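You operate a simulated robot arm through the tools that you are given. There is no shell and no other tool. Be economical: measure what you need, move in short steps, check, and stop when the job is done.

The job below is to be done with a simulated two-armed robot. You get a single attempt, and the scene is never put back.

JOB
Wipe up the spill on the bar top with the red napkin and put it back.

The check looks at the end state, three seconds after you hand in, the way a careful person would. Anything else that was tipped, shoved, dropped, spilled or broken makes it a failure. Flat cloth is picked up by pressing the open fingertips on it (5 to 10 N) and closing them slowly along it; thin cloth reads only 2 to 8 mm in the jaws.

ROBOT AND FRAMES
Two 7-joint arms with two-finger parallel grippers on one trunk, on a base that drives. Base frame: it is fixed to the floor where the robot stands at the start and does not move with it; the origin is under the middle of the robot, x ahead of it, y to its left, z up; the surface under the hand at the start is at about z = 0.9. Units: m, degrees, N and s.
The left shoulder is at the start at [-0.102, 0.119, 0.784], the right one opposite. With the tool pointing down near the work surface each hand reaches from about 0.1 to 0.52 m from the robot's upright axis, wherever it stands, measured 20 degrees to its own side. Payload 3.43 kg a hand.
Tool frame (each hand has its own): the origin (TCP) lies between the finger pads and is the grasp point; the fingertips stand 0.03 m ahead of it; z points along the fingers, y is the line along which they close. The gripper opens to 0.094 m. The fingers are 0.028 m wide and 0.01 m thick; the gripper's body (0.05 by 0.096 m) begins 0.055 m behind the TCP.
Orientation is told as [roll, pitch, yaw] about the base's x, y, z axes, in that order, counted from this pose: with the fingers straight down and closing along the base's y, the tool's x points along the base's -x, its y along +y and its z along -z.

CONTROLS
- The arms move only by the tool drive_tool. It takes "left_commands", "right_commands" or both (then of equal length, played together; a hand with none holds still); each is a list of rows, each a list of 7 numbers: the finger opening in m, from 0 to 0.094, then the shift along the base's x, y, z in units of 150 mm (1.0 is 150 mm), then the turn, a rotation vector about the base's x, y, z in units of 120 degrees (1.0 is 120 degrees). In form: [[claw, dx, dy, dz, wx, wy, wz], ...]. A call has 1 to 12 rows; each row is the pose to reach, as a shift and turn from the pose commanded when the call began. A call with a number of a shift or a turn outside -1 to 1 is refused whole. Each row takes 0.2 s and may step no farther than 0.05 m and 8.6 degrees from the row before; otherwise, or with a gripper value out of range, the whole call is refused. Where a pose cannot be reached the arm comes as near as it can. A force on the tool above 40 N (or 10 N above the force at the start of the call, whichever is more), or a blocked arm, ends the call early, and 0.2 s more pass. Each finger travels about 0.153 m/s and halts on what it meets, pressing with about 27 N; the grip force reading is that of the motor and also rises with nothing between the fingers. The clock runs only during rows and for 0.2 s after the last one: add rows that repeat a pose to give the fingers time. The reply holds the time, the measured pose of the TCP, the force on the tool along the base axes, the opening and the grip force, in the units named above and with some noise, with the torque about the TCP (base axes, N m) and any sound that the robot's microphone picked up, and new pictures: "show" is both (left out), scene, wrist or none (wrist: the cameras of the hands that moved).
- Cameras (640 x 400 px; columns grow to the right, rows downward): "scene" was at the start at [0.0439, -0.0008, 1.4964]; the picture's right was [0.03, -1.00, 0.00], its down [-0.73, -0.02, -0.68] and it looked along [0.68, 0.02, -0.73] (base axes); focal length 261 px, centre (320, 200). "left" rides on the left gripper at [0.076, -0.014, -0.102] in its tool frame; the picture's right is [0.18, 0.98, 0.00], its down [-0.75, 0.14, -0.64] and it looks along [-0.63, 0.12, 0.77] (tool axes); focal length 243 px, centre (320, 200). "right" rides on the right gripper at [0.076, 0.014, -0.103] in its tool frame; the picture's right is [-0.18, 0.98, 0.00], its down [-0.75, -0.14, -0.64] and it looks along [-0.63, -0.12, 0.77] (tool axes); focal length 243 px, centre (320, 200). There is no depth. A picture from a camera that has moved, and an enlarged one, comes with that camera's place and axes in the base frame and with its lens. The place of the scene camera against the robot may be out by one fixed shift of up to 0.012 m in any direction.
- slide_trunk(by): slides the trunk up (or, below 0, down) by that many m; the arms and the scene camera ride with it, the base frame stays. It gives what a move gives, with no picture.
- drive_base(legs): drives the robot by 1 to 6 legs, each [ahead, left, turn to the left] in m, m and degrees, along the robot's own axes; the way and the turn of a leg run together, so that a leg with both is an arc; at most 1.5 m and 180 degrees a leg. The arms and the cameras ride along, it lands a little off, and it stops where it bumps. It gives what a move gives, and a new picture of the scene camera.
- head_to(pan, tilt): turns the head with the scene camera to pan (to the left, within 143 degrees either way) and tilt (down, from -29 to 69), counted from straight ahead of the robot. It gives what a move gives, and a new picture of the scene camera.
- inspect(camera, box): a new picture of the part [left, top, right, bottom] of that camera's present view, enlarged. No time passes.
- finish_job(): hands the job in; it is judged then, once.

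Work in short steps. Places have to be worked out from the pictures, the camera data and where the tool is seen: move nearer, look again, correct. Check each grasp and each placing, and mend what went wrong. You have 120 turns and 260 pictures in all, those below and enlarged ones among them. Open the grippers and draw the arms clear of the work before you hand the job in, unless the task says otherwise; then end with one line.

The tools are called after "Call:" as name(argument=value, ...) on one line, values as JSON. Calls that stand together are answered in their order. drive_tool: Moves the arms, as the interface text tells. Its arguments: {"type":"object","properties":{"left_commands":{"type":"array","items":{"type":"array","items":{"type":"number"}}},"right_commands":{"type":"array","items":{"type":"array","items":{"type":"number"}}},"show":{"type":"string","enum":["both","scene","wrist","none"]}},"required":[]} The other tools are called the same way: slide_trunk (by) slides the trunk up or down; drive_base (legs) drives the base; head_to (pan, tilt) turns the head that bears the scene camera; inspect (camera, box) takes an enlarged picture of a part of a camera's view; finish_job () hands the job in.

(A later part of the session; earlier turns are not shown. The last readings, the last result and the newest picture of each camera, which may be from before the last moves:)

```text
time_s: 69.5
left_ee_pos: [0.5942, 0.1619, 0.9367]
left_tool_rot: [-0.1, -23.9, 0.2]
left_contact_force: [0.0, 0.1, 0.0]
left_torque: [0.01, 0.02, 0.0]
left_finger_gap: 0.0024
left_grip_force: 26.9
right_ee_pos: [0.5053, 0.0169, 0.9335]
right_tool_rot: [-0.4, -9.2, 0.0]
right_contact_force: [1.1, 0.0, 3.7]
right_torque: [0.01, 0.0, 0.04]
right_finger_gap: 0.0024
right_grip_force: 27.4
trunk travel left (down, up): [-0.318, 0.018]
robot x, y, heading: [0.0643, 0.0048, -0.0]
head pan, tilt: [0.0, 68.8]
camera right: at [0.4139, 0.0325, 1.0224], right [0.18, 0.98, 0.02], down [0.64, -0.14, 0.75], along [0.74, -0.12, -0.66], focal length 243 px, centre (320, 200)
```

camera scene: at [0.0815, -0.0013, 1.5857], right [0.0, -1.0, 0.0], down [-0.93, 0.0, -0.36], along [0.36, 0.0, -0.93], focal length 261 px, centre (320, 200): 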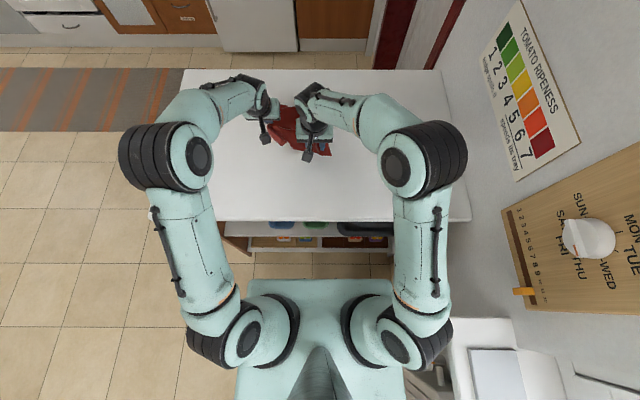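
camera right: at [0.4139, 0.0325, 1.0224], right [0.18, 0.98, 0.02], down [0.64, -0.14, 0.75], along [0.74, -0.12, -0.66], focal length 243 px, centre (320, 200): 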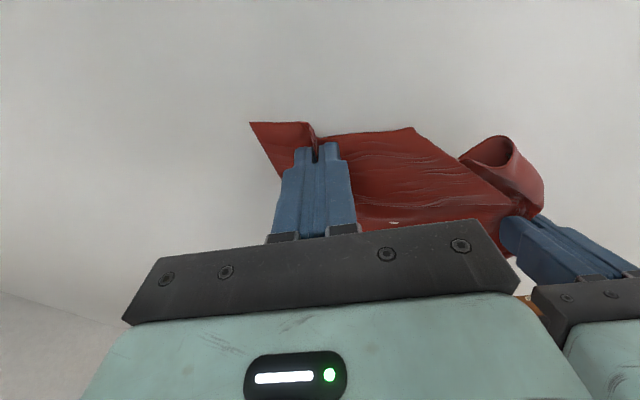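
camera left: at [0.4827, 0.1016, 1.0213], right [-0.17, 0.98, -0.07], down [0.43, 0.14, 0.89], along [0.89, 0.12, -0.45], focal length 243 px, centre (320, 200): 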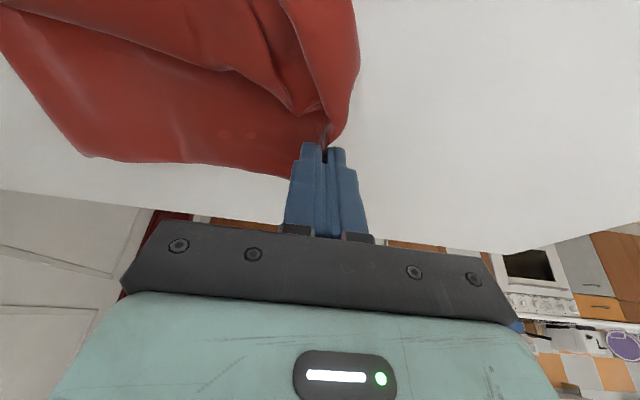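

Pinched (2.4 mm) near the near-right corner. I lift it a little and pull it to the right/near against the left hand's hold to unfold the cloth.

Call:
drive_tool(right_commands=[[0, 0, -0.05, 0.15, 0, 0, 0], [0, -0.03, -0.15, 0.3, 0, 0, 0], [0, -0.06, -0.25, 0.35, 0, 0, 0], [0, -0.08, -0.35, 0.3, 0, 0, 0], [0, -0.08, -0.42, 0.2, 0, 0, 0], [0, -0.08, -0.42, 0.2, 0, 0, 0]], show="both")

```text
time_s: 70.9
left_ee_pos: [0.5943, 0.1566, 0.9378]
left_tool_rot: [-0.6, -23.9, -0.1]
left_contact_force: [-11.8, -31.0, 4.8]
left_torque: [-0.99, 0.42, -0.01]
left_finger_gap: 0.0024
left_grip_force: 26.8
right_ee_pos: [0.4942, -0.0432, 0.9645]
right_tool_rot: [0.2, -9.5, 0.2]
right_contact_force: [13.1, 30.1, -5.6]
right_torque: [0.84, -0.23, 0.45]
right_finger_gap: 0.0024
right_grip_force: 26.8
trunk travel left (down, up): [-0.318, 0.018]
robot x, y, heading: [0.0622, 0.0045, 0.1]
head pan, tilt: [0.0, 68.8]
camera scene: at [0.0817, -0.001, 1.5857], right [0.0, -1.0, 0.0], down [-0.93, 0.0, -0.36], along [0.36, 0.0, -0.93], focal length 261 px, centre (320, 200)
camera right: at [0.4022, -0.0299, 1.0541], right [0.18, 0.98, 0.03], down [0.64, -0.14, 0.76], along [0.75, -0.11, -0.65], focal length 243 px, centre (320, 200)
```

scene: 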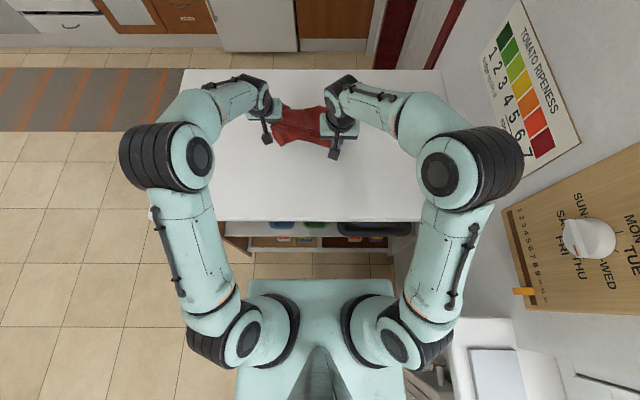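
right: 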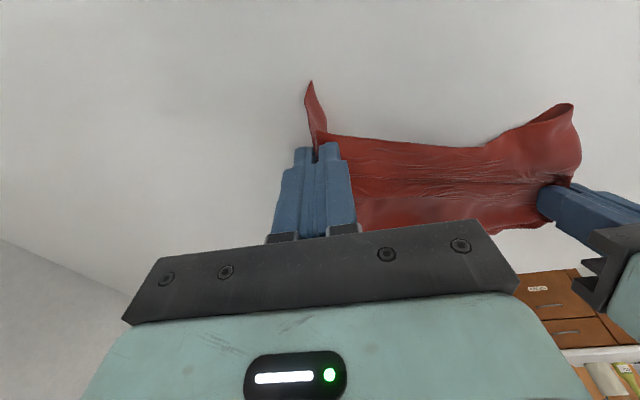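

It's taut (32 N) so I ease the right hand by 8 mm and raise the left hand slightly; then both will carry the cloth.

Call:
drive_tool(right_commands=[[0, 0.02, 0.05, 0.0, 0, 0, 0], [0, 0.02, 0.06, 0.0, 0, 0, 0]], left_commands=[[0, 0, 0, 0.05, 0, 0, 0], [0, 0, 0, 0.12, 0, 0, 0]], show="none")

Call:
drive_base(legs=[[0.0, 0.09, 0.0]])

```text
time_s: 71.5
left_ee_pos: [0.592, 0.1585, 0.9553]
left_tool_rot: [-0.1, -23.8, 0.1]
left_contact_force: [-8.5, -20.2, 1.5]
left_torque: [-0.63, 0.27, -0.03]
left_finger_gap: 0.0021
left_grip_force: 27.6
right_ee_pos: [0.4958, -0.0377, 0.965]
right_tool_rot: [-0.1, -9.3, 0.0]
right_contact_force: [7.6, 20.3, -0.9]
right_torque: [0.58, -0.22, 0.3]
right_finger_gap: 0.002
right_grip_force: 27.0
trunk travel left (down, up): [-0.318, 0.018]
robot x, y, heading: [0.0651, 0.0007, 0.3]
head pan, tilt: [0.0, 68.8]
```

```text
time_s: 72.9
left_ee_pos: [0.5935, 0.2475, 0.9553]
left_tool_rot: [-0.2, -24.0, 0.1]
left_contact_force: [-8.6, -19.6, 1.9]
left_torque: [-0.6, 0.25, -0.01]
left_finger_gap: 0.0021
left_grip_force: 26.7
right_ee_pos: [0.4957, 0.0508, 0.9652]
right_tool_rot: [-0.2, -9.2, 0.0]
right_contact_force: [8.4, 20.4, -1.0]
right_torque: [0.56, -0.23, 0.29]
right_finger_gap: 0.002
right_grip_force: 27.5
trunk travel left (down, up): [-0.318, 0.018]
robot x, y, heading: [0.0634, 0.0925, 0.1]
head pan, tilt: [0.0, 68.8]
camera scene: at [0.0815, 0.0872, 1.5857], right [0.0, -1.0, 0.0], down [-0.93, 0.0, -0.36], along [0.36, 0.0, -0.93], focal length 261 px, centre (320, 200)
```

scene: 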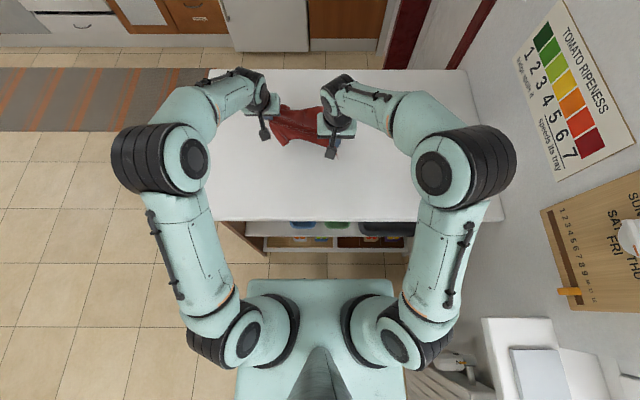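

Now both hands carry the cloth right together, with slightly less tension.

Call:
drive_tool(right_commands=[[0, 0, -0.16, 0.0, 0, 0, 0], [0, 0, -0.36, 0.0, 0, 0, 0], [0, 0, -0.56, 0.0, 0, 0, 0], [0, 0, -0.76, 0, 0, 0, 0], [0, 0, -0.95, 0, 0, 0, 0], [0, 0, -0.95, 0, 0, 0, 0]], left_commands=[[0, 0, -0.2, 0.0, 0, 0, 0], [0, 0, -0.4, 0.0, 0, 0, 0], [0, 0, -0.6, 0.0, 0, 0, 0], [0, 0, -0.8, 0, 0, 0, 0], [0, 0, -1.0, 0, 0, 0, 0], [0, 0, -1.0, 0, 0, 0, 0]], show="scene")

```text
time_s: 74.3
left_ee_pos: [0.5937, 0.0953, 0.9552]
left_tool_rot: [-0.2, -23.9, 0.2]
left_contact_force: [-3.6, -9.6, 0.1]
left_torque: [-0.3, 0.13, 0.0]
left_finger_gap: 0.0021
left_grip_force: 26.6
right_ee_pos: [0.4959, -0.0919, 0.9651]
right_tool_rot: [-0.1, -9.3, 0.0]
right_contact_force: [4.5, 10.4, -1.0]
right_torque: [0.23, -0.1, 0.11]
right_finger_gap: 0.0021
right_grip_force: 27.2
trunk travel left (down, up): [-0.318, 0.018]
robot x, y, heading: [0.0629, 0.093, 0.3]
head pan, tilt: [0.0, 68.8]
camera scene: at [0.0815, 0.0878, 1.5857], right [0.0, -1.0, 0.0], down [-0.93, 0.0, -0.36], along [0.36, 0.0, -0.93], focal length 261 px, centre (320, 200)
```

scene: 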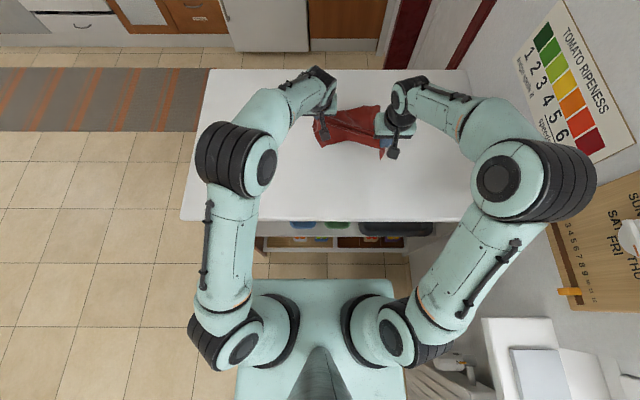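

The right elbow will come near the wall on further travel, so I back the base 4 cm and 3 cm left, which lets that arm extend instead.

Call:
drive_base(legs=[[-0.04, 0.03, 0.0]])

Call:
drive_tool(right_commands=[[0, 0.07, -0.18, 0.0, 0, 0, 0], [0, 0.14, -0.36, 0.0, 0, 0, 0], [0, 0.2, -0.54, 0.0, 0, 0, 0], [0, 0.27, -0.72, 0, 0, 0, 0], [0, 0.27, -0.88, 0, 0, 0, 0], [0, 0.27, -0.88, 0, 0, 0, 0]], left_commands=[[0, 0.07, -0.18, 0.0, 0, 0, 0], [0, 0.14, -0.36, 0.0, 0, 0, 0], [0, 0.2, -0.54, 0.0, 0, 0, 0], [0, 0.27, -0.72, -0.04, 0, 0, 0], [0, 0.27, -0.88, -0.07, 0, 0, 0], [0, 0.27, -0.88, -0.07, 0, 0, 0]], show="scene")

```text
time_s: 75.3
left_ee_pos: [0.5535, 0.1245, 0.9563]
left_tool_rot: [-0.3, -23.9, 0.2]
left_contact_force: [-4.6, -9.5, 0.4]
left_torque: [-0.27, 0.11, 0.02]
left_finger_gap: 0.0018
left_grip_force: 26.7
right_ee_pos: [0.457, -0.063, 0.9652]
right_tool_rot: [-0.1, -9.3, 0.1]
right_contact_force: [4.7, 9.4, -0.4]
right_torque: [0.24, -0.05, 0.12]
right_finger_gap: 0.0023
right_grip_force: 27.5
trunk travel left (down, up): [-0.318, 0.018]
robot x, y, heading: [0.0225, 0.121, 0.0]
head pan, tilt: [0.0, 68.8]
camera scene: at [0.0424, 0.117, 1.5859], right [0.0, -1.0, 0.0], down [-0.93, 0.0, -0.36], along [0.36, 0.0, -0.93], focal length 261 px, centre (320, 200)
```

scene: 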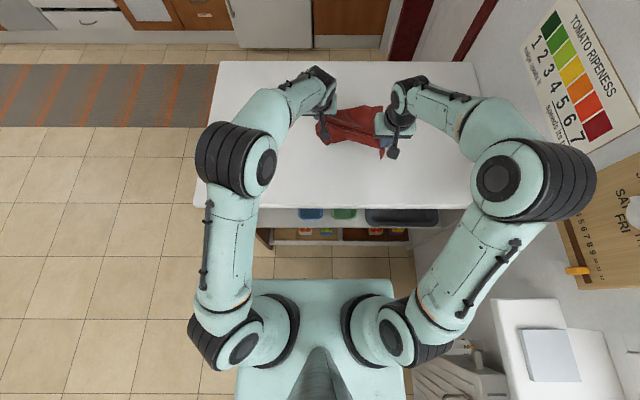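

```text
time_s: 76.7
left_ee_pos: [0.5928, -0.0061, 0.9459]
left_tool_rot: [-0.4, -23.8, 0.1]
left_contact_force: [-4.0, -8.9, 0.5]
left_torque: [-0.33, 0.13, 0.01]
left_finger_gap: 0.002
left_grip_force: 27.2
right_ee_pos: [0.4963, -0.1939, 0.9649]
right_tool_rot: [-0.1, -9.3, 0.2]
right_contact_force: [3.4, 9.1, -0.9]
right_torque: [0.25, -0.09, 0.11]
right_finger_gap: 0.0019
right_grip_force: 26.5
trunk travel left (down, up): [-0.318, 0.018]
robot x, y, heading: [0.0247, 0.121, 0.3]
head pan, tilt: [0.0, 68.8]
camera scene: at [0.0425, 0.1172, 1.5857], right [0.0, -1.0, 0.0], down [-0.93, 0.0, -0.36], along [0.36, 0.0, -0.93], focal length 261 px, centre (320, 200)
```

scene: 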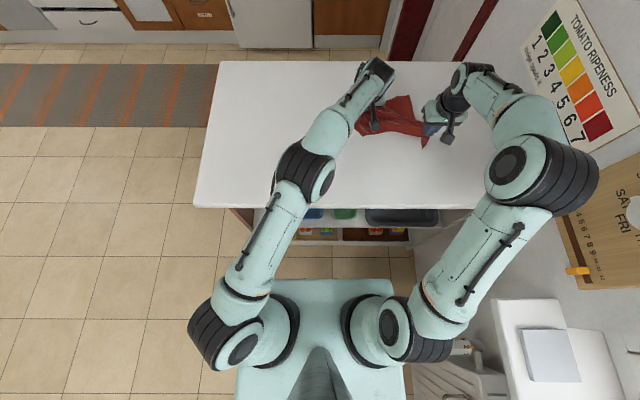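

About 8 cm more needed. I move both another 5 cm right while lowering to the bar, staying within the left arm's reach.

Call:
drive_tool(right_commands=[[0, 0, -0.12, -0.06, 0, 0, 0], [0, 0, -0.24, -0.12, 0, 0, 0], [0, 0, -0.35, -0.17, 0, 0, 0], [0, 0, -0.35, -0.17, 0, 0, 0]], left_commands=[[0, 0, -0.12, -0.02, 0, 0, 0], [0, 0, -0.24, -0.04, 0, 0, 0], [0, 0, -0.35, -0.06, 0, 0, 0], [0, 0, -0.35, -0.06, 0, 0, 0]], show="both")

```text
time_s: 77.7
left_ee_pos: [0.583, -0.0549, 0.9351]
left_tool_rot: [-0.2, -23.9, 0.2]
left_contact_force: [-3.7, -6.0, 6.0]
left_torque: [-0.23, 0.06, 0.01]
left_finger_gap: 0.0021
left_grip_force: 27.0
left hand out of reach, approached as far as the arm can: row 3, 4
right_ee_pos: [0.498, -0.2463, 0.9414]
right_tool_rot: [0.0, -9.2, 0.1]
right_contact_force: [2.7, 8.1, -0.7]
right_torque: [0.23, -0.13, 0.14]
right_finger_gap: 0.002
right_grip_force: 27.1
trunk travel left (down, up): [-0.318, 0.018]
robot x, y, heading: [0.0301, 0.1206, 0.2]
head pan, tilt: [0.0, 68.8]
camera scene: at [0.042, 0.1171, 1.5858], right [0.0, -1.0, 0.0], down [-0.93, 0.0, -0.36], along [0.36, 0.0, -0.93], focal length 261 px, centre (320, 200)
camera right: at [0.4067, -0.2313, 1.0296], right [0.18, 0.98, 0.03], down [0.64, -0.14, 0.76], along [0.75, -0.12, -0.65], focal length 243 px, centre (320, 200)
camera left: at [0.4726, -0.0694, 0.9968], right [-0.17, 0.98, -0.08], down [0.43, 0.15, 0.89], along [0.89, 0.12, -0.45], focal length 243 px, centre (320, 200)
```

scene: 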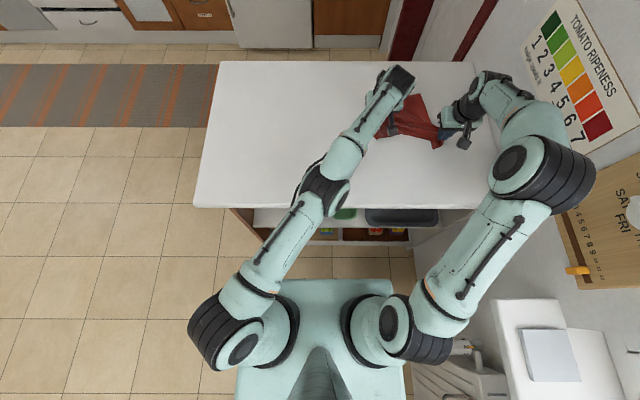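
right: 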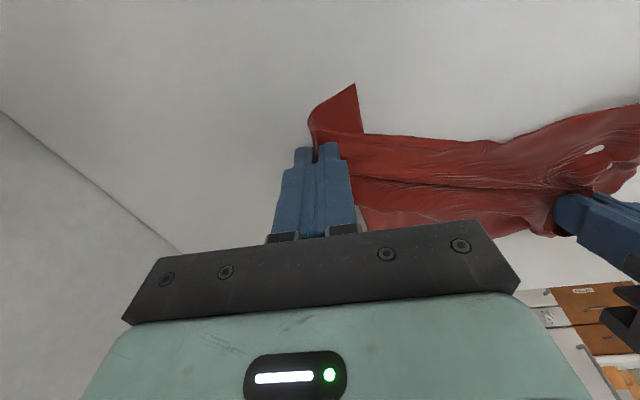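
left: 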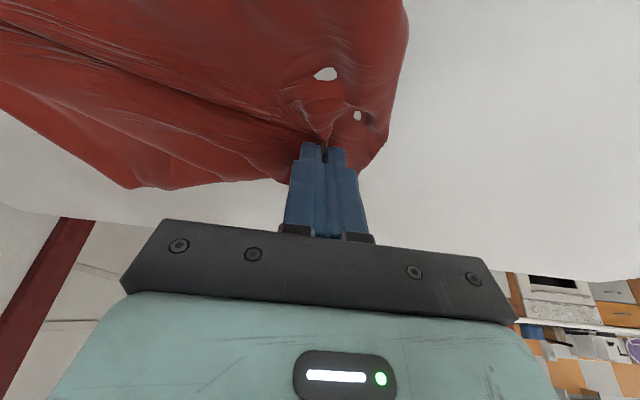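

Left hand is at its reach limit; I open it here, and lift it straight out leftward while the right holds the corner.

Call:
drive_tool(left_commands=[[0.02, 0, 0, 0, 0, 0, 0], [0.04, 0, 0, 0, 0, 0, 0], [0.04, 0, 0, 0.1, 0, 0, 0], [0.04, -0.05, 0.1, 0.3, 0, 0, 0], [0.04, -0.1, 0.3, 0.4, 0, 0, 0], [0.04, -0.2, 0.5, 0.4, 0, 0, 0], [0.04, -0.3, 0.7, 0.4, 0, 0, 0], [0.04, -0.4, 0.9, 0.4, 0, 0, 0]], show="both")

```text
time_s: 79.5
left_ee_pos: [0.6133, 0.0332, 1.0171]
left_tool_rot: [-0.2, -23.8, 0.1]
left_contact_force: [0.7, -0.5, -0.2]
left_torque: [0.0, 0.01, -0.02]
left_finger_gap: 0.04
left_grip_force: 0.0
left hand out of reach, approached as far as the arm can: row 4, 5, 6, 7, 8
right_ee_pos: [0.4977, -0.2467, 0.9396]
right_tool_rot: [-0.1, -9.3, 0.0]
right_contact_force: [0.3, 0.3, 0.0]
right_torque: [0.02, -0.03, 0.01]
right_finger_gap: 0.0019
right_grip_force: 27.1
trunk travel left (down, up): [-0.318, 0.018]
robot x, y, heading: [0.0237, 0.1192, 0.2]
head pan, tilt: [0.0, 68.8]
camera scene: at [0.0425, 0.1167, 1.5857], right [0.0, -1.0, 0.0], down [-0.93, 0.0, -0.36], along [0.36, 0.0, -0.93], focal length 261 px, centre (320, 200)
camera left: at [0.5023, 0.019, 1.0796], right [-0.17, 0.98, -0.08], down [0.43, 0.14, 0.89], along [0.89, 0.12, -0.45], focal length 243 px, centre (320, 200)
```

scene: 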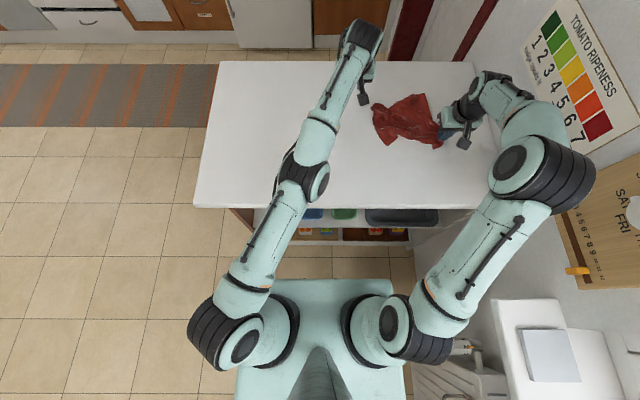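
left: 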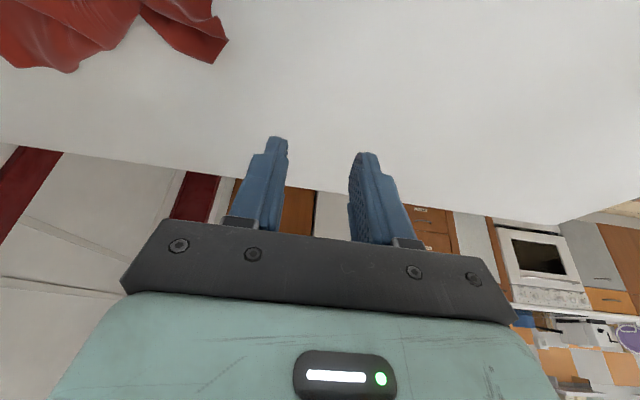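

Left is free of the cloth but straight-locked again; I repeat the trick that worked: short sweep right at height, then inward.

Call:
drive_tool(left_commands=[[0.04, 0.05, -0.2, 0, 0, 0, 0], [0.04, 0.1, -0.4, 0, 0, 0, 0], [0.04, 0.1, -0.6, 0, 0, 0, 0], [0.04, 0.1, -0.6, 0, 0, 0, 0]], show="none")

Call:
drive_tool(left_commands=[[0.04, -0.1, 0, 0, 0, 0, 0], [0.04, -0.2, 0, 0, 0, 0, 0], [0.04, -0.35, 0.1, 0, 0, 0, 0], [0.04, -0.5, 0.3, 0, 0, 0, 0], [0.04, -0.6, 0.5, 0, 0, 0, 0], [0.04, -0.6, 0.7, 0, 0, 0, 0]], show="none")

```text
time_s: 80.5
left_ee_pos: [0.5821, -0.0301, 1.0092]
left_tool_rot: [-0.1, -23.9, 0.0]
left_contact_force: [0.2, -0.4, 0.6]
left_torque: [-0.03, 0.03, -0.02]
left_finger_gap: 0.0399
left_grip_force: 0.0
left hand out of reach, approached as far as the arm can: row 1, 2, 3, 4
right_ee_pos: [0.4984, -0.2469, 0.9404]
right_tool_rot: [-0.3, -9.1, 0.0]
right_contact_force: [-1.1, -0.6, -0.4]
right_torque: [-0.01, 0.0, -0.02]
right_finger_gap: 0.0022
right_grip_force: 27.0
trunk travel left (down, up): [-0.318, 0.018]
robot x, y, heading: [0.0286, 0.1191, 0.2]
head pan, tilt: [0.0, 68.8]
```

```text
time_s: 81.9
left_ee_pos: [0.5936, 0.0115, 1.0421]
left_tool_rot: [-0.2, -23.6, 0.0]
left_contact_force: [-0.7, -1.1, -0.2]
left_torque: [-0.01, 0.01, -0.02]
left_finger_gap: 0.0402
left_grip_force: 0.1
left hand out of reach, approached as far as the arm can: row 1, 2, 3, 4, 5, 6
right_ee_pos: [0.4993, -0.2453, 0.9416]
right_tool_rot: [-0.2, -9.3, 0.1]
right_contact_force: [0.2, -0.3, -0.2]
right_torque: [0.0, 0.03, -0.02]
right_finger_gap: 0.0019
right_grip_force: 27.3
trunk travel left (down, up): [-0.318, 0.018]
robot x, y, heading: [0.0206, 0.1209, 0.1]
head pan, tilt: [0.0, 68.8]
```

Still locked. I replicate the earlier full sequence: stretch outward, swing left and back, then sweep right and pull inward.

Call:
drive_tool(left_commands=[[0.04, 0.2, 0.2, 0.1, 0, 0, 0], [0.04, 0.4, 0.4, 0.2, 0, 0, 0], [0.04, 0.4, 0.6, 0.1, 0, 0, 0], [0.04, 0.2, 0.8, 0, 0, 0, 0], [0.04, 0.0, 0.9, -0.1, 0, 0, 0], [0.04, -0.2, 0.9, -0.1, 0, 0, 0], [0.04, -0.3, 0.9, -0.1, 0, 0, 0], [0.04, -0.3, 0.9, -0.1, 0, 0, 0]], show="none")

Call:
drive_tool(left_commands=[[0.04, 0, -0.15, 0, 0, 0, 0], [0.04, 0, -0.3, 0, 0, 0, 0], [0.04, 0, -0.45, 0, 0, 0, 0], [0.04, 0, -0.6, 0, 0, 0, 0], [0.04, 0, -0.6, 0, 0, 0, 0]], show="none")

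Call:
drive_tool(left_commands=[[0.04, -0.1, 0, 0, 0, 0, 0], [0.04, -0.2, 0, -0.05, 0, 0, 0], [0.04, -0.35, 0, -0.1, 0, 0, 0], [0.04, -0.5, 0, -0.1, 0, 0, 0], [0.04, -0.5, 0.2, -0.1, 0, 0, 0]], show="none")

```text
time_s: 83.7
left_ee_pos: [0.5494, 0.1467, 1.0285]
left_tool_rot: [-0.2, -23.8, 0.0]
left_contact_force: [0.1, -0.2, 0.3]
left_torque: [0.0, -0.02, 0.03]
left_finger_gap: 0.04
left_grip_force: 0.1
left hand out of reach, approached as far as the arm can: row 1, 2, 3
right_ee_pos: [0.4988, -0.2469, 0.9404]
right_tool_rot: [-0.1, -9.3, 0.1]
right_contact_force: [0.2, 0.3, 0.9]
right_torque: [-0.01, 0.02, -0.01]
right_finger_gap: 0.0018
right_grip_force: 26.7
trunk travel left (down, up): [-0.318, 0.018]
robot x, y, heading: [0.0223, 0.1194, 0.4]
head pan, tilt: [0.0, 68.8]
```

```text
time_s: 84.9
left_ee_pos: [0.5515, 0.0582, 1.0284]
left_tool_rot: [-0.2, -23.9, 0.2]
left_contact_force: [0.3, 0.5, -0.1]
left_torque: [0.01, 0.03, -0.01]
left_finger_gap: 0.0401
left_grip_force: 0.0
right_ee_pos: [0.4994, -0.246, 0.9408]
right_tool_rot: [-0.2, -9.3, 0.1]
right_contact_force: [0.6, 0.3, 0.0]
right_torque: [0.01, -0.02, -0.02]
right_finger_gap: 0.002
right_grip_force: 26.5
trunk travel left (down, up): [-0.318, 0.018]
robot x, y, heading: [0.0288, 0.1207, 0.3]
head pan, tilt: [0.0, 68.8]
```

```text
time_s: 86.1
left_ee_pos: [0.4767, 0.0899, 1.015]
left_tool_rot: [-0.3, -23.8, 0.2]
left_contact_force: [-0.4, -0.3, 0.0]
left_torque: [-0.02, 0.02, 0.02]
left_finger_gap: 0.0398
left_grip_force: 0.1
right_ee_pos: [0.4982, -0.2457, 0.9405]
right_tool_rot: [-0.2, -9.3, 0.1]
right_contact_force: [-0.3, -0.6, 0.5]
right_torque: [-0.03, -0.01, -0.02]
right_finger_gap: 0.0019
right_grip_force: 27.3
trunk travel left (down, up): [-0.318, 0.018]
robot x, y, heading: [0.0238, 0.1169, 0.2]
head pan, tilt: [0.0, 68.8]
```

Unlocked. The left hand goes clear, and the right pulls its corner on toward its old place; then I look.

Call:
drive_tool(left_commands=[[0.04, -0.1, 0.2, 0.1, 0, 0, 0], [0.04, -0.2, 0.4, 0.2, 0, 0, 0], [0.04, -0.3, 0.6, 0.3, 0, 0, 0], [0.04, -0.4, 0.8, 0.4, 0, 0, 0], [0.04, -0.4, 0.8, 0.4, 0, 0, 0]], right_commands=[[0, 0, -0.1, 0.03, 0, 0, 0], [0, 0, -0.2, 0.03, 0, 0, 0], [0, 0, -0.3, 0.03, 0, 0, 0], [0, 0, -0.36, 0.03, 0, 0, 0], [0, 0, -0.36, 0.0, 0, 0, 0]], show="both")

Call:
inspect(camera="scene", box=[340, 60, 500, 160])

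```text
time_s: 87.3
left_ee_pos: [0.4148, 0.2075, 1.0732]
left_tool_rot: [-0.3, -23.8, 0.0]
left_contact_force: [0.2, -0.6, 0.9]
left_torque: [0.04, 0.01, 0.02]
left_finger_gap: 0.04
left_grip_force: 0.0
right_ee_pos: [0.4978, -0.3023, 0.9386]
right_tool_rot: [-0.1, -9.3, 0.0]
right_contact_force: [-0.1, -0.1, 0.5]
right_torque: [0.02, 0.0, 0.0]
right_finger_gap: 0.0022
right_grip_force: 26.8
trunk travel left (down, up): [-0.318, 0.018]
robot x, y, heading: [0.0233, 0.1199, 0.4]
head pan, tilt: [0.0, 68.8]
camera scene: at [0.043, 0.1156, 1.5857], right [0.0, -1.0, 0.0], down [-0.93, 0.0, -0.36], along [0.36, 0.0, -0.93], focal length 261 px, centre (320, 200)
camera right: at [0.406, -0.2873, 1.0281], right [0.18, 0.98, 0.03], down [0.64, -0.14, 0.75], along [0.75, -0.12, -0.66], focal length 243 px, centre (320, 200)
camera left: at [0.3041, 0.1927, 1.1351], right [-0.17, 0.98, -0.08], down [0.43, 0.14, 0.89], along [0.89, 0.12, -0.45], focal length 243 px, centre (320, 200)
```

scene: 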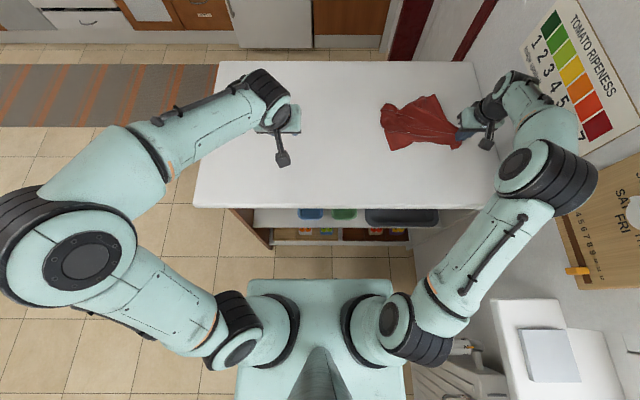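
right: 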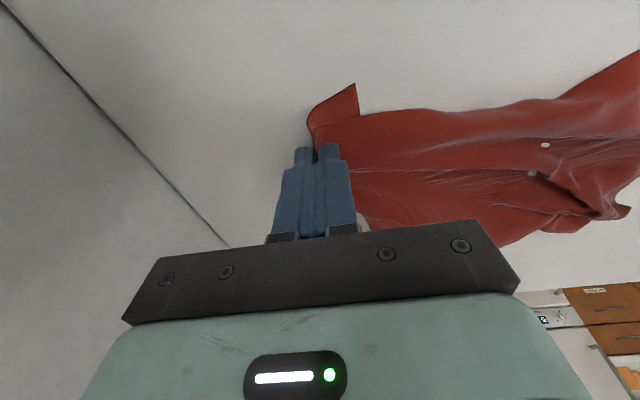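
left: 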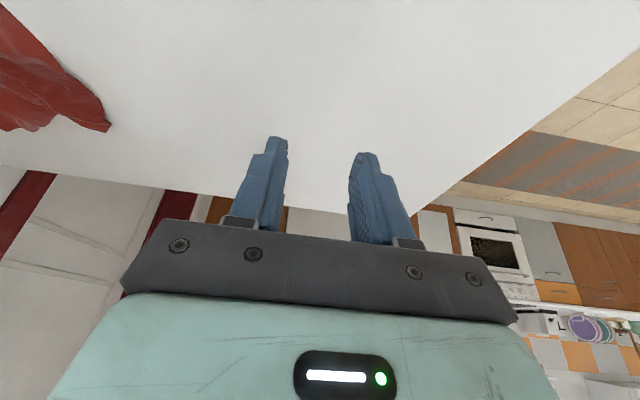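

```text
4.00 times, centred on (420, 110) of scene
camera zoom: at [0.043, 0.1156, 1.5857], right [0.0, -1.0, 0.0], down [-0.93, 0.0, -0.36], along [0.36, 0.0, -0.93], focal length 1044 px, centre (-80, 560)
```

zoom: 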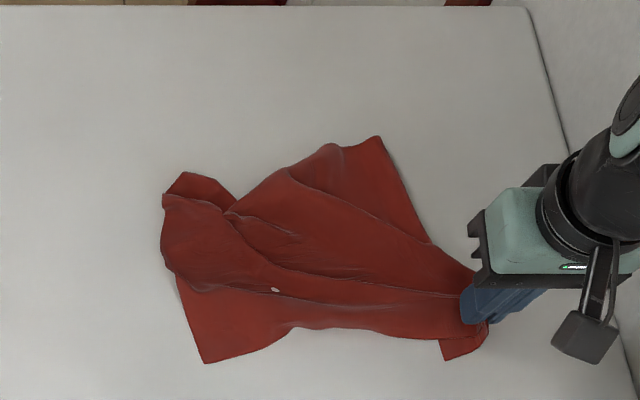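

The napkin is nearly in place (centre ≈[0.575,-0.19] vs. original [0.606,-0.20]) but wrinkled and short at the far side. I release the corner with the right hand and lift off.

Call:
drive_tool(right_commands=[[0.015, 0, 0, 0, 0, 0, 0], [0.03, 0, 0, 0, 0, 0, 0], [0.03, 0, 0, 0.1, 0, 0, 0], [0.03, 0, 0.1, 0.35, 0, -0.05, 0], [0.03, 0.05, 0.35, 0.5, 0, -0.11, 0], [0.03, 0.1, 0.6, 0.55, 0, -0.17, 0], [0.03, 0.1, 0.6, 0.55, 0, -0.17, 0]], show="wrist")

Call:
drive_base(legs=[[0.04, -0.06, 0.0]])

Call:
inspect(camera="scene", box=[300, 60, 460, 160])

```text
time_s: 88.9
left_ee_pos: [0.4149, 0.2077, 1.0725]
left_tool_rot: [-0.1, -23.9, 0.0]
left_contact_force: [0.1, -0.2, 0.6]
left_torque: [0.0, -0.01, -0.01]
left_finger_gap: 0.0399
left_grip_force: 0.0
right_ee_pos: [0.5133, -0.2121, 1.022]
right_tool_rot: [-0.1, -29.8, 0.0]
right_contact_force: [0.1, 1.0, 0.0]
right_torque: [0.02, -0.01, 0.01]
right_finger_gap: 0.0298
right_grip_force: 0.1
trunk travel left (down, up): [-0.318, 0.018]
robot x, y, heading: [0.0253, 0.1186, 0.1]
head pan, tilt: [0.0, 68.8]
camera right: at [0.3957, -0.1971, 1.0733], right [0.16, 0.98, 0.09], down [0.34, -0.14, 0.93], along [0.93, -0.12, -0.35], focal length 243 px, centre (320, 200)
```

right: 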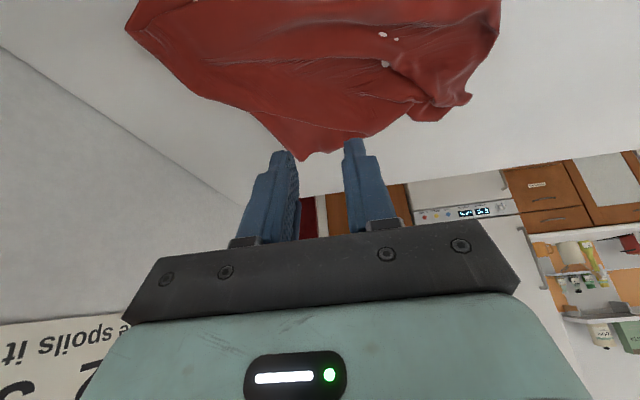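

```text
time_s: 90.1
left_ee_pos: [0.4547, 0.148, 1.0734]
left_tool_rot: [-0.1, -23.9, 0.2]
left_contact_force: [0.5, -0.1, 0.5]
left_torque: [0.01, -0.02, 0.02]
left_finger_gap: 0.0402
left_grip_force: 0.0
right_ee_pos: [0.5521, -0.2716, 1.0206]
right_tool_rot: [-0.1, -29.7, 0.1]
right_contact_force: [-0.2, -0.1, 0.0]
right_torque: [0.01, -0.04, -0.01]
right_finger_gap: 0.0297
right_grip_force: 0.1
trunk travel left (down, up): [-0.318, 0.018]
robot x, y, heading: [0.0617, 0.0553, 0.1]
head pan, tilt: [0.0, 68.8]
camera scene: at [0.0828, 0.0563, 1.5856], right [0.01, -1.0, 0.0], down [-0.93, 0.0, -0.36], along [0.36, 0.0, -0.93], focal length 261 px, centre (320, 200)
```

scene: 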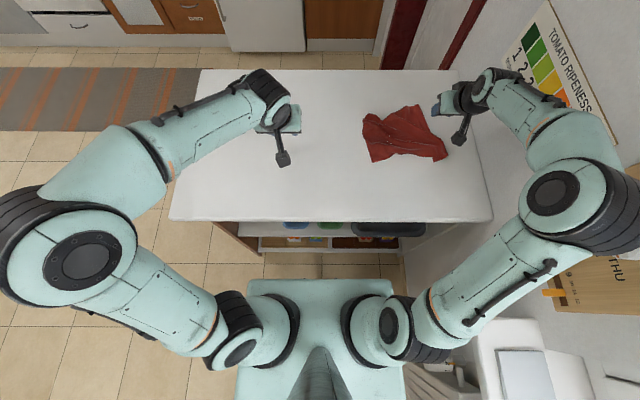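

```text
4.00 times, centred on (380, 110) of scene
camera zoom: at [0.0828, 0.0563, 1.5856], right [0.01, -1.0, 0.0], down [-0.93, 0.0, -0.36], along [0.36, 0.0, -0.93], focal length 1044 px, centre (80, 560)
```

zoom: 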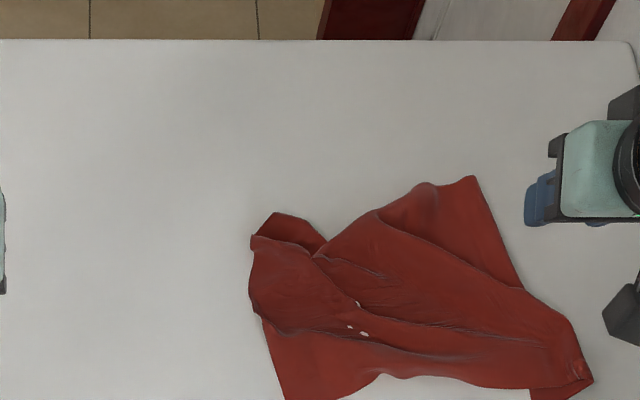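

Bar looks clean and the napkin lies there. I take the far-right corner (≈[0.688,-0.266]) with the right hand, hovering at [0.648,-0.247] first.

Call:
drive_tool(right_commands=[[0.025, 0.25, 0.05, -0.05, 0, 0, 0], [0.025, 0.48, 0.12, -0.15, 0, 0, 0], [0.024, 0.64, 0.165, -0.35, 0, 0, 0], [0.024, 0.64, 0.165, -0.52, 0, 0, 0], [0.024, 0.64, 0.165, -0.52, 0, 0, 0]], show="both")

```text
time_s: 91.3
left_ee_pos: [0.4564, 0.1482, 1.0725]
left_tool_rot: [-0.2, -23.9, 0.3]
left_contact_force: [0.1, 0.1, 0.1]
left_torque: [0.0, -0.01, 0.01]
left_finger_gap: 0.0399
left_grip_force: 0.2
right_ee_pos: [0.6506, -0.2472, 0.9403]
right_tool_rot: [-0.1, -29.7, 0.1]
right_contact_force: [-0.8, 0.3, 0.1]
right_torque: [-0.03, 0.02, -0.01]
right_finger_gap: 0.024
right_grip_force: 0.0
trunk travel left (down, up): [-0.318, 0.018]
robot x, y, heading: [0.0606, 0.0576, 0.3]
head pan, tilt: [0.0, 68.8]
camera scene: at [0.083, 0.0563, 1.5857], right [0.01, -1.0, 0.0], down [-0.93, 0.0, -0.36], along [0.36, 0.0, -0.93], focal length 261 px, centre (320, 200)
camera right: at [0.5341, -0.2323, 0.9915], right [0.16, 0.98, 0.09], down [0.34, -0.14, 0.93], along [0.93, -0.12, -0.35], focal length 243 px, centre (320, 200)
```

scene: 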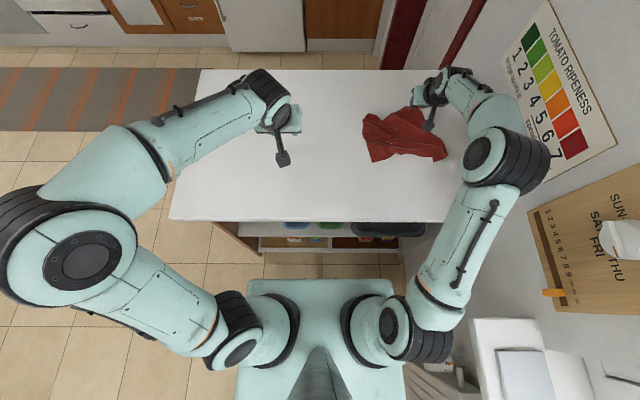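
right: 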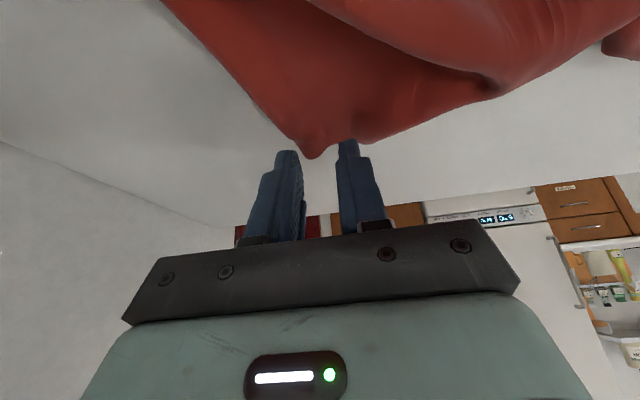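

The corner tip is at [0.688,-0.255]. I nudge to [0.64,-0.236], press lightly and close.

Call:
drive_tool(right_commands=[[0.024, -0.07, 0.075, 0, 0, 0, 0], [0.024, -0.07, 0.075, -0.03, 0, 0, 0], [0.024, -0.07, 0.075, -0.05, 0, 0, 0], [0.024, -0.07, 0.075, -0.062, 0, 0, 0], [0.02, -0.07, 0.075, -0.062, 0, 0, 0], [0.016, -0.07, 0.075, -0.062, 0, 0, 0], [0.012, -0.07, 0.075, -0.062, 0, 0, 0], [0.008, -0.07, 0.075, -0.062, 0, 0, 0], [0.004, -0.07, 0.075, -0.062, 0, 0, 0], [0, -0.07, 0.075, -0.062, 0, 0, 0], [0, -0.07, 0.075, -0.062, 0, 0, 0]], show="wrist")

```text
time_s: 93.7
left_ee_pos: [0.4541, 0.1487, 1.0722]
left_tool_rot: [-0.2, -23.9, 0.1]
left_contact_force: [0.1, -0.2, 0.4]
left_torque: [0.02, 0.0, 0.0]
left_finger_gap: 0.0399
left_grip_force: 0.1
right_ee_pos: [0.641, -0.2353, 0.9347]
right_tool_rot: [-0.3, -29.8, 0.2]
right_contact_force: [-0.3, 0.4, 10.1]
right_torque: [0.0, -0.05, -0.03]
right_finger_gap: 0.0023
right_grip_force: 26.6
trunk travel left (down, up): [-0.318, 0.018]
robot x, y, heading: [0.0624, 0.0591, 0.2]
head pan, tilt: [0.0, 68.8]
camera right: at [0.523, -0.2201, 0.9856], right [0.16, 0.98, 0.09], down [0.33, -0.14, 0.93], along [0.93, -0.12, -0.35], focal length 243 px, centre (320, 200)
```

right: 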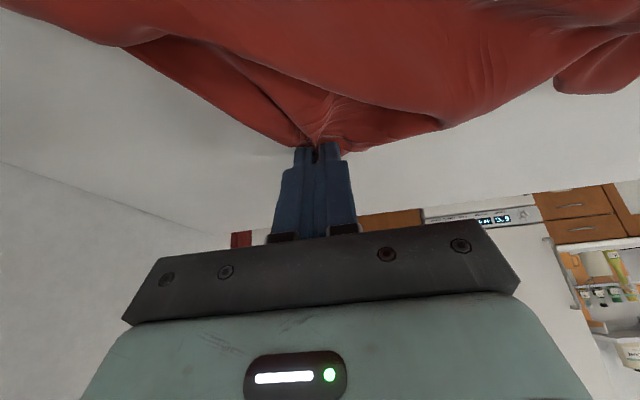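

Pinched. I draw this corner to the right and slightly away.

Call:
drive_tool(right_commands=[[0, 0.02, -0.05, 0.06, 0, 0, 0], [0, 0.06, -0.2, 0.08, 0, 0, 0], [0, 0.1, -0.35, 0.08, 0, 0, 0], [0, 0.14, -0.5, 0.06, 0, 0, 0], [0, 0.15, -0.58, 0.03, 0, 0, 0], [0, 0.15, -0.58, 0.02, 0, 0, 0]], show="scene")

Call:
inspect(camera="scene", box=[320, 70, 480, 170])

```text
time_s: 95.1
left_ee_pos: [0.4557, 0.1482, 1.0724]
left_tool_rot: [-0.2, -23.9, 0.3]
left_contact_force: [0.1, -0.2, 0.4]
left_torque: [0.01, 0.03, -0.01]
left_finger_gap: 0.0402
left_grip_force: 0.0
right_ee_pos: [0.6613, -0.3232, 0.9369]
right_tool_rot: [0.0, -29.8, 0.2]
right_contact_force: [0.2, -0.5, 1.1]
right_torque: [-0.02, 0.01, 0.02]
right_finger_gap: 0.0024
right_grip_force: 26.9
trunk travel left (down, up): [-0.318, 0.018]
robot x, y, heading: [0.0626, 0.0581, 0.6]
head pan, tilt: [0.0, 68.8]
camera scene: at [0.0829, 0.0564, 1.5857], right [0.01, -1.0, 0.0], down [-0.93, 0.0, -0.36], along [0.36, 0.0, -0.93], focal length 261 px, centre (320, 200)
```

scene: 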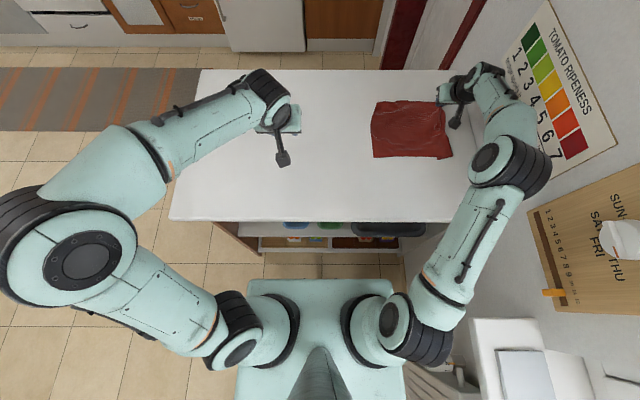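

```text
4.00 times, centred on (400, 120) of scene
camera zoom: at [0.0829, 0.0564, 1.5857], right [0.01, -1.0, 0.0], down [-0.93, 0.0, -0.36], along [0.36, 0.0, -0.93], focal length 1044 px, centre (0, 520)
```

zoom: 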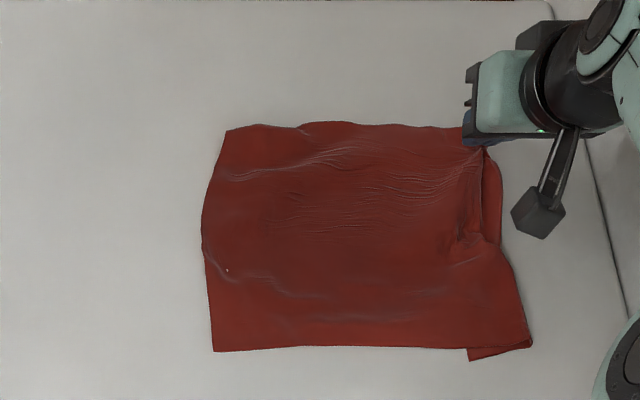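

Excellent: the napkin is almost flat, spanning y -0.11…-0.345, x 0.485…0.69, about 3–4 cm right of its old spot. I release here and move the right hand over the left edge to draw it back left.

Call:
drive_tool(right_commands=[[0.015, 0, 0, 0, 0, 0, 0], [0.025, 0, 0, 0, 0, 0, 0], [0.025, 0, 0, 0.1, 0, 0, 0], [0.03, -0.05, 0.1, 0.35, 0, 0.05, 0], [0.03, -0.15, 0.35, 0.45, 0, 0.1, 0], [0.03, -0.3, 0.6, 0.45, 0, 0.1, 0], [0.03, -0.4, 0.85, 0.45, 0, 0.1, 0], [0.03, -0.48, 1.0, 0.4, 0, 0.1, 0], [0.03, -0.48, 1.0, 0.4, 0, 0.1, 0]], show="both")

```text
time_s: 97.1
left_ee_pos: [0.4555, 0.1488, 1.0717]
left_tool_rot: [-0.1, -23.9, 0.3]
left_contact_force: [-0.3, -0.1, -0.1]
left_torque: [0.01, 0.0, -0.01]
left_finger_gap: 0.04
left_grip_force: 0.1
right_ee_pos: [0.5902, -0.1733, 0.9956]
right_tool_rot: [0.0, -17.6, 0.1]
right_contact_force: [-0.2, -0.2, -0.9]
right_torque: [0.0, 0.04, -0.02]
right_finger_gap: 0.03
right_grip_force: 0.2
trunk travel left (down, up): [-0.318, 0.018]
robot x, y, heading: [0.0644, 0.0635, 0.1]
head pan, tilt: [0.0, 68.8]
camera scene: at [0.0831, 0.0561, 1.5857], right [0.0, -1.0, 0.0], down [-0.93, 0.0, -0.36], along [0.36, 0.0, -0.93], focal length 261 px, centre (320, 200)
camera right: at [0.4864, -0.1584, 1.0709], right [0.17, 0.98, 0.05], down [0.52, -0.14, 0.84], along [0.83, -0.12, -0.54], focal length 243 px, centre (320, 200)
```

scene: 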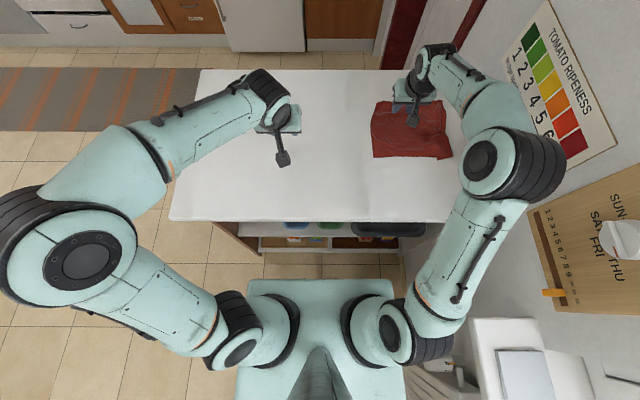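
right: 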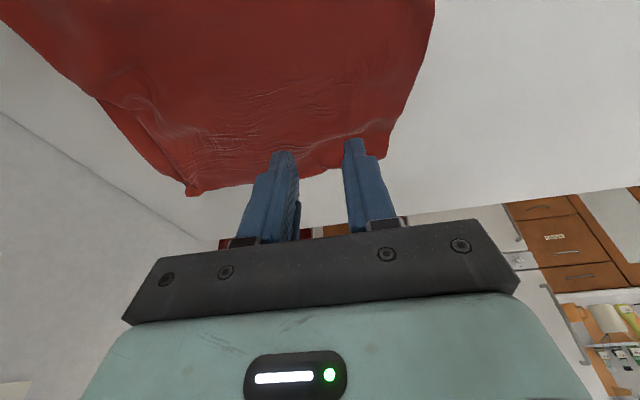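

I position at y≈-0.14, press down and close on the left edge.

Call:
drive_tool(right_commands=[[0.03, 0, 0.2, -0.15, 0, 0, 0], [0.03, 0, 0.22, -0.32, 0, 0, 0], [0.03, 0, 0.22, -0.4, 0, 0, 0], [0.03, 0, 0.22, -0.425, 0, 0, 0], [0.025, 0, 0.22, -0.425, 0, 0, 0], [0.02, 0, 0.22, -0.425, 0, 0, 0], [0.015, 0, 0.22, -0.425, 0, 0, 0], [0.01, 0, 0.22, -0.425, 0, 0, 0], [0.005, 0, 0.22, -0.425, 0, 0, 0], [0, 0, 0.22, -0.425, 0, 0, 0], [0, 0, 0.22, -0.425, 0, 0, 0]], show="wrist")

```text
time_s: 99.5
left_ee_pos: [0.4541, 0.1481, 1.0727]
left_tool_rot: [-0.2, -24.0, 0.2]
left_contact_force: [-0.1, -0.6, 0.0]
left_torque: [0.0, 0.01, 0.02]
left_finger_gap: 0.0399
left_grip_force: 0.0
right_ee_pos: [0.5889, -0.1413, 0.9342]
right_tool_rot: [-0.1, -17.7, 0.2]
right_contact_force: [0.4, -1.1, 5.1]
right_torque: [0.04, -0.02, -0.01]
right_finger_gap: 0.0019
right_grip_force: 27.1
trunk travel left (down, up): [-0.318, 0.018]
robot x, y, heading: [0.0642, 0.0599, 0.4]
head pan, tilt: [0.0, 68.8]
camera right: at [0.4862, -0.1263, 1.0085], right [0.17, 0.98, 0.05], down [0.52, -0.14, 0.84], along [0.83, -0.12, -0.54], focal length 243 px, centre (320, 200)
```

right: 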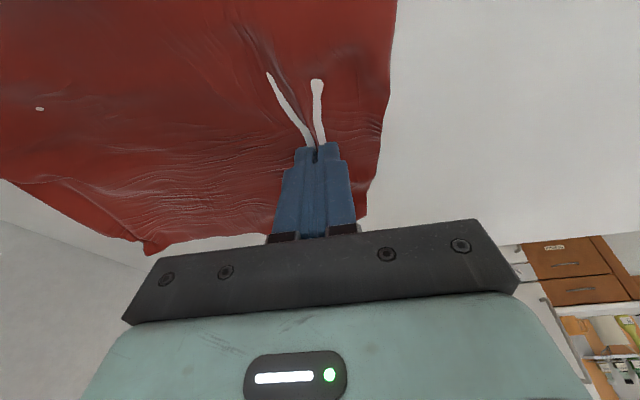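

Pinched; I draw it 4.5 cm left and 1.5 cm away, then release and lift.

Call:
drive_tool(right_commands=[[0, 0.0, 0.03, 0.05, 0, 0, 0], [0, 0.04, 0.12, 0.05, 0, 0, 0], [0, 0.08, 0.22, 0.05, 0, 0, 0], [0, 0.1, 0.32, 0.04, 0, 0, 0], [0, 0.1, 0.32, 0.02, 0, 0, 0], [0.01, 0.1, 0.32, 0.02, 0, 0, 0], [0.03, 0.1, 0.32, 0.02, 0, 0, 0], [0.03, 0.1, 0.32, 0.12, 0, 0, 0], [0.03, 0.1, 0.32, 0.35, 0, 0, 0], [0.03, 0.0, 0.32, 0.6, 0, 0, 0], [0.03, -0.2, 0.32, 0.75, 0, 0, 0], [0.03, -0.4, 0.32, 0.8, 0, 0, 0]], show="scene")

Call:
inspect(camera="scene", box=[320, 70, 480, 170])

```text
time_s: 102.1
left_ee_pos: [0.454, 0.1471, 1.0739]
left_tool_rot: [-0.2, -23.9, 0.1]
left_contact_force: [0.9, -0.1, -0.2]
left_torque: [0.01, -0.02, -0.01]
left_finger_gap: 0.04
left_grip_force: 0.0
right_ee_pos: [0.5261, -0.0913, 1.0566]
right_tool_rot: [-0.1, -17.7, 0.1]
right_contact_force: [0.3, -0.1, 0.4]
right_torque: [0.01, -0.01, 0.0]
right_finger_gap: 0.0303
right_grip_force: 0.0
trunk travel left (down, up): [-0.318, 0.018]
robot x, y, heading: [0.0654, 0.0597, 0.3]
head pan, tilt: [0.0, 68.8]
camera scene: at [0.0819, 0.0559, 1.5856], right [0.01, -1.0, 0.0], down [-0.93, 0.0, -0.36], along [0.36, 0.0, -0.93], focal length 261 px, centre (320, 200)
```

scene: 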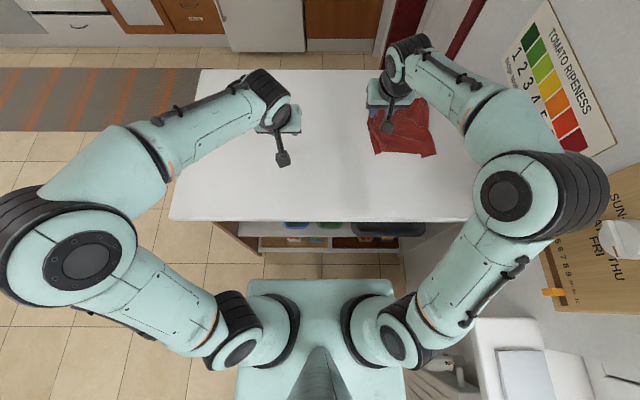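

```text
4.00 times, centred on (400, 120) of scene
camera zoom: at [0.0819, 0.0559, 1.5856], right [0.01, -1.0, 0.0], down [-0.93, 0.0, -0.36], along [0.36, 0.0, -0.93], focal length 1044 px, centre (0, 520)
```

zoom: 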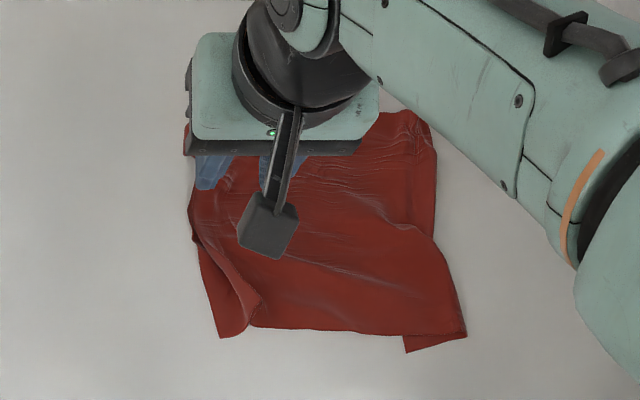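

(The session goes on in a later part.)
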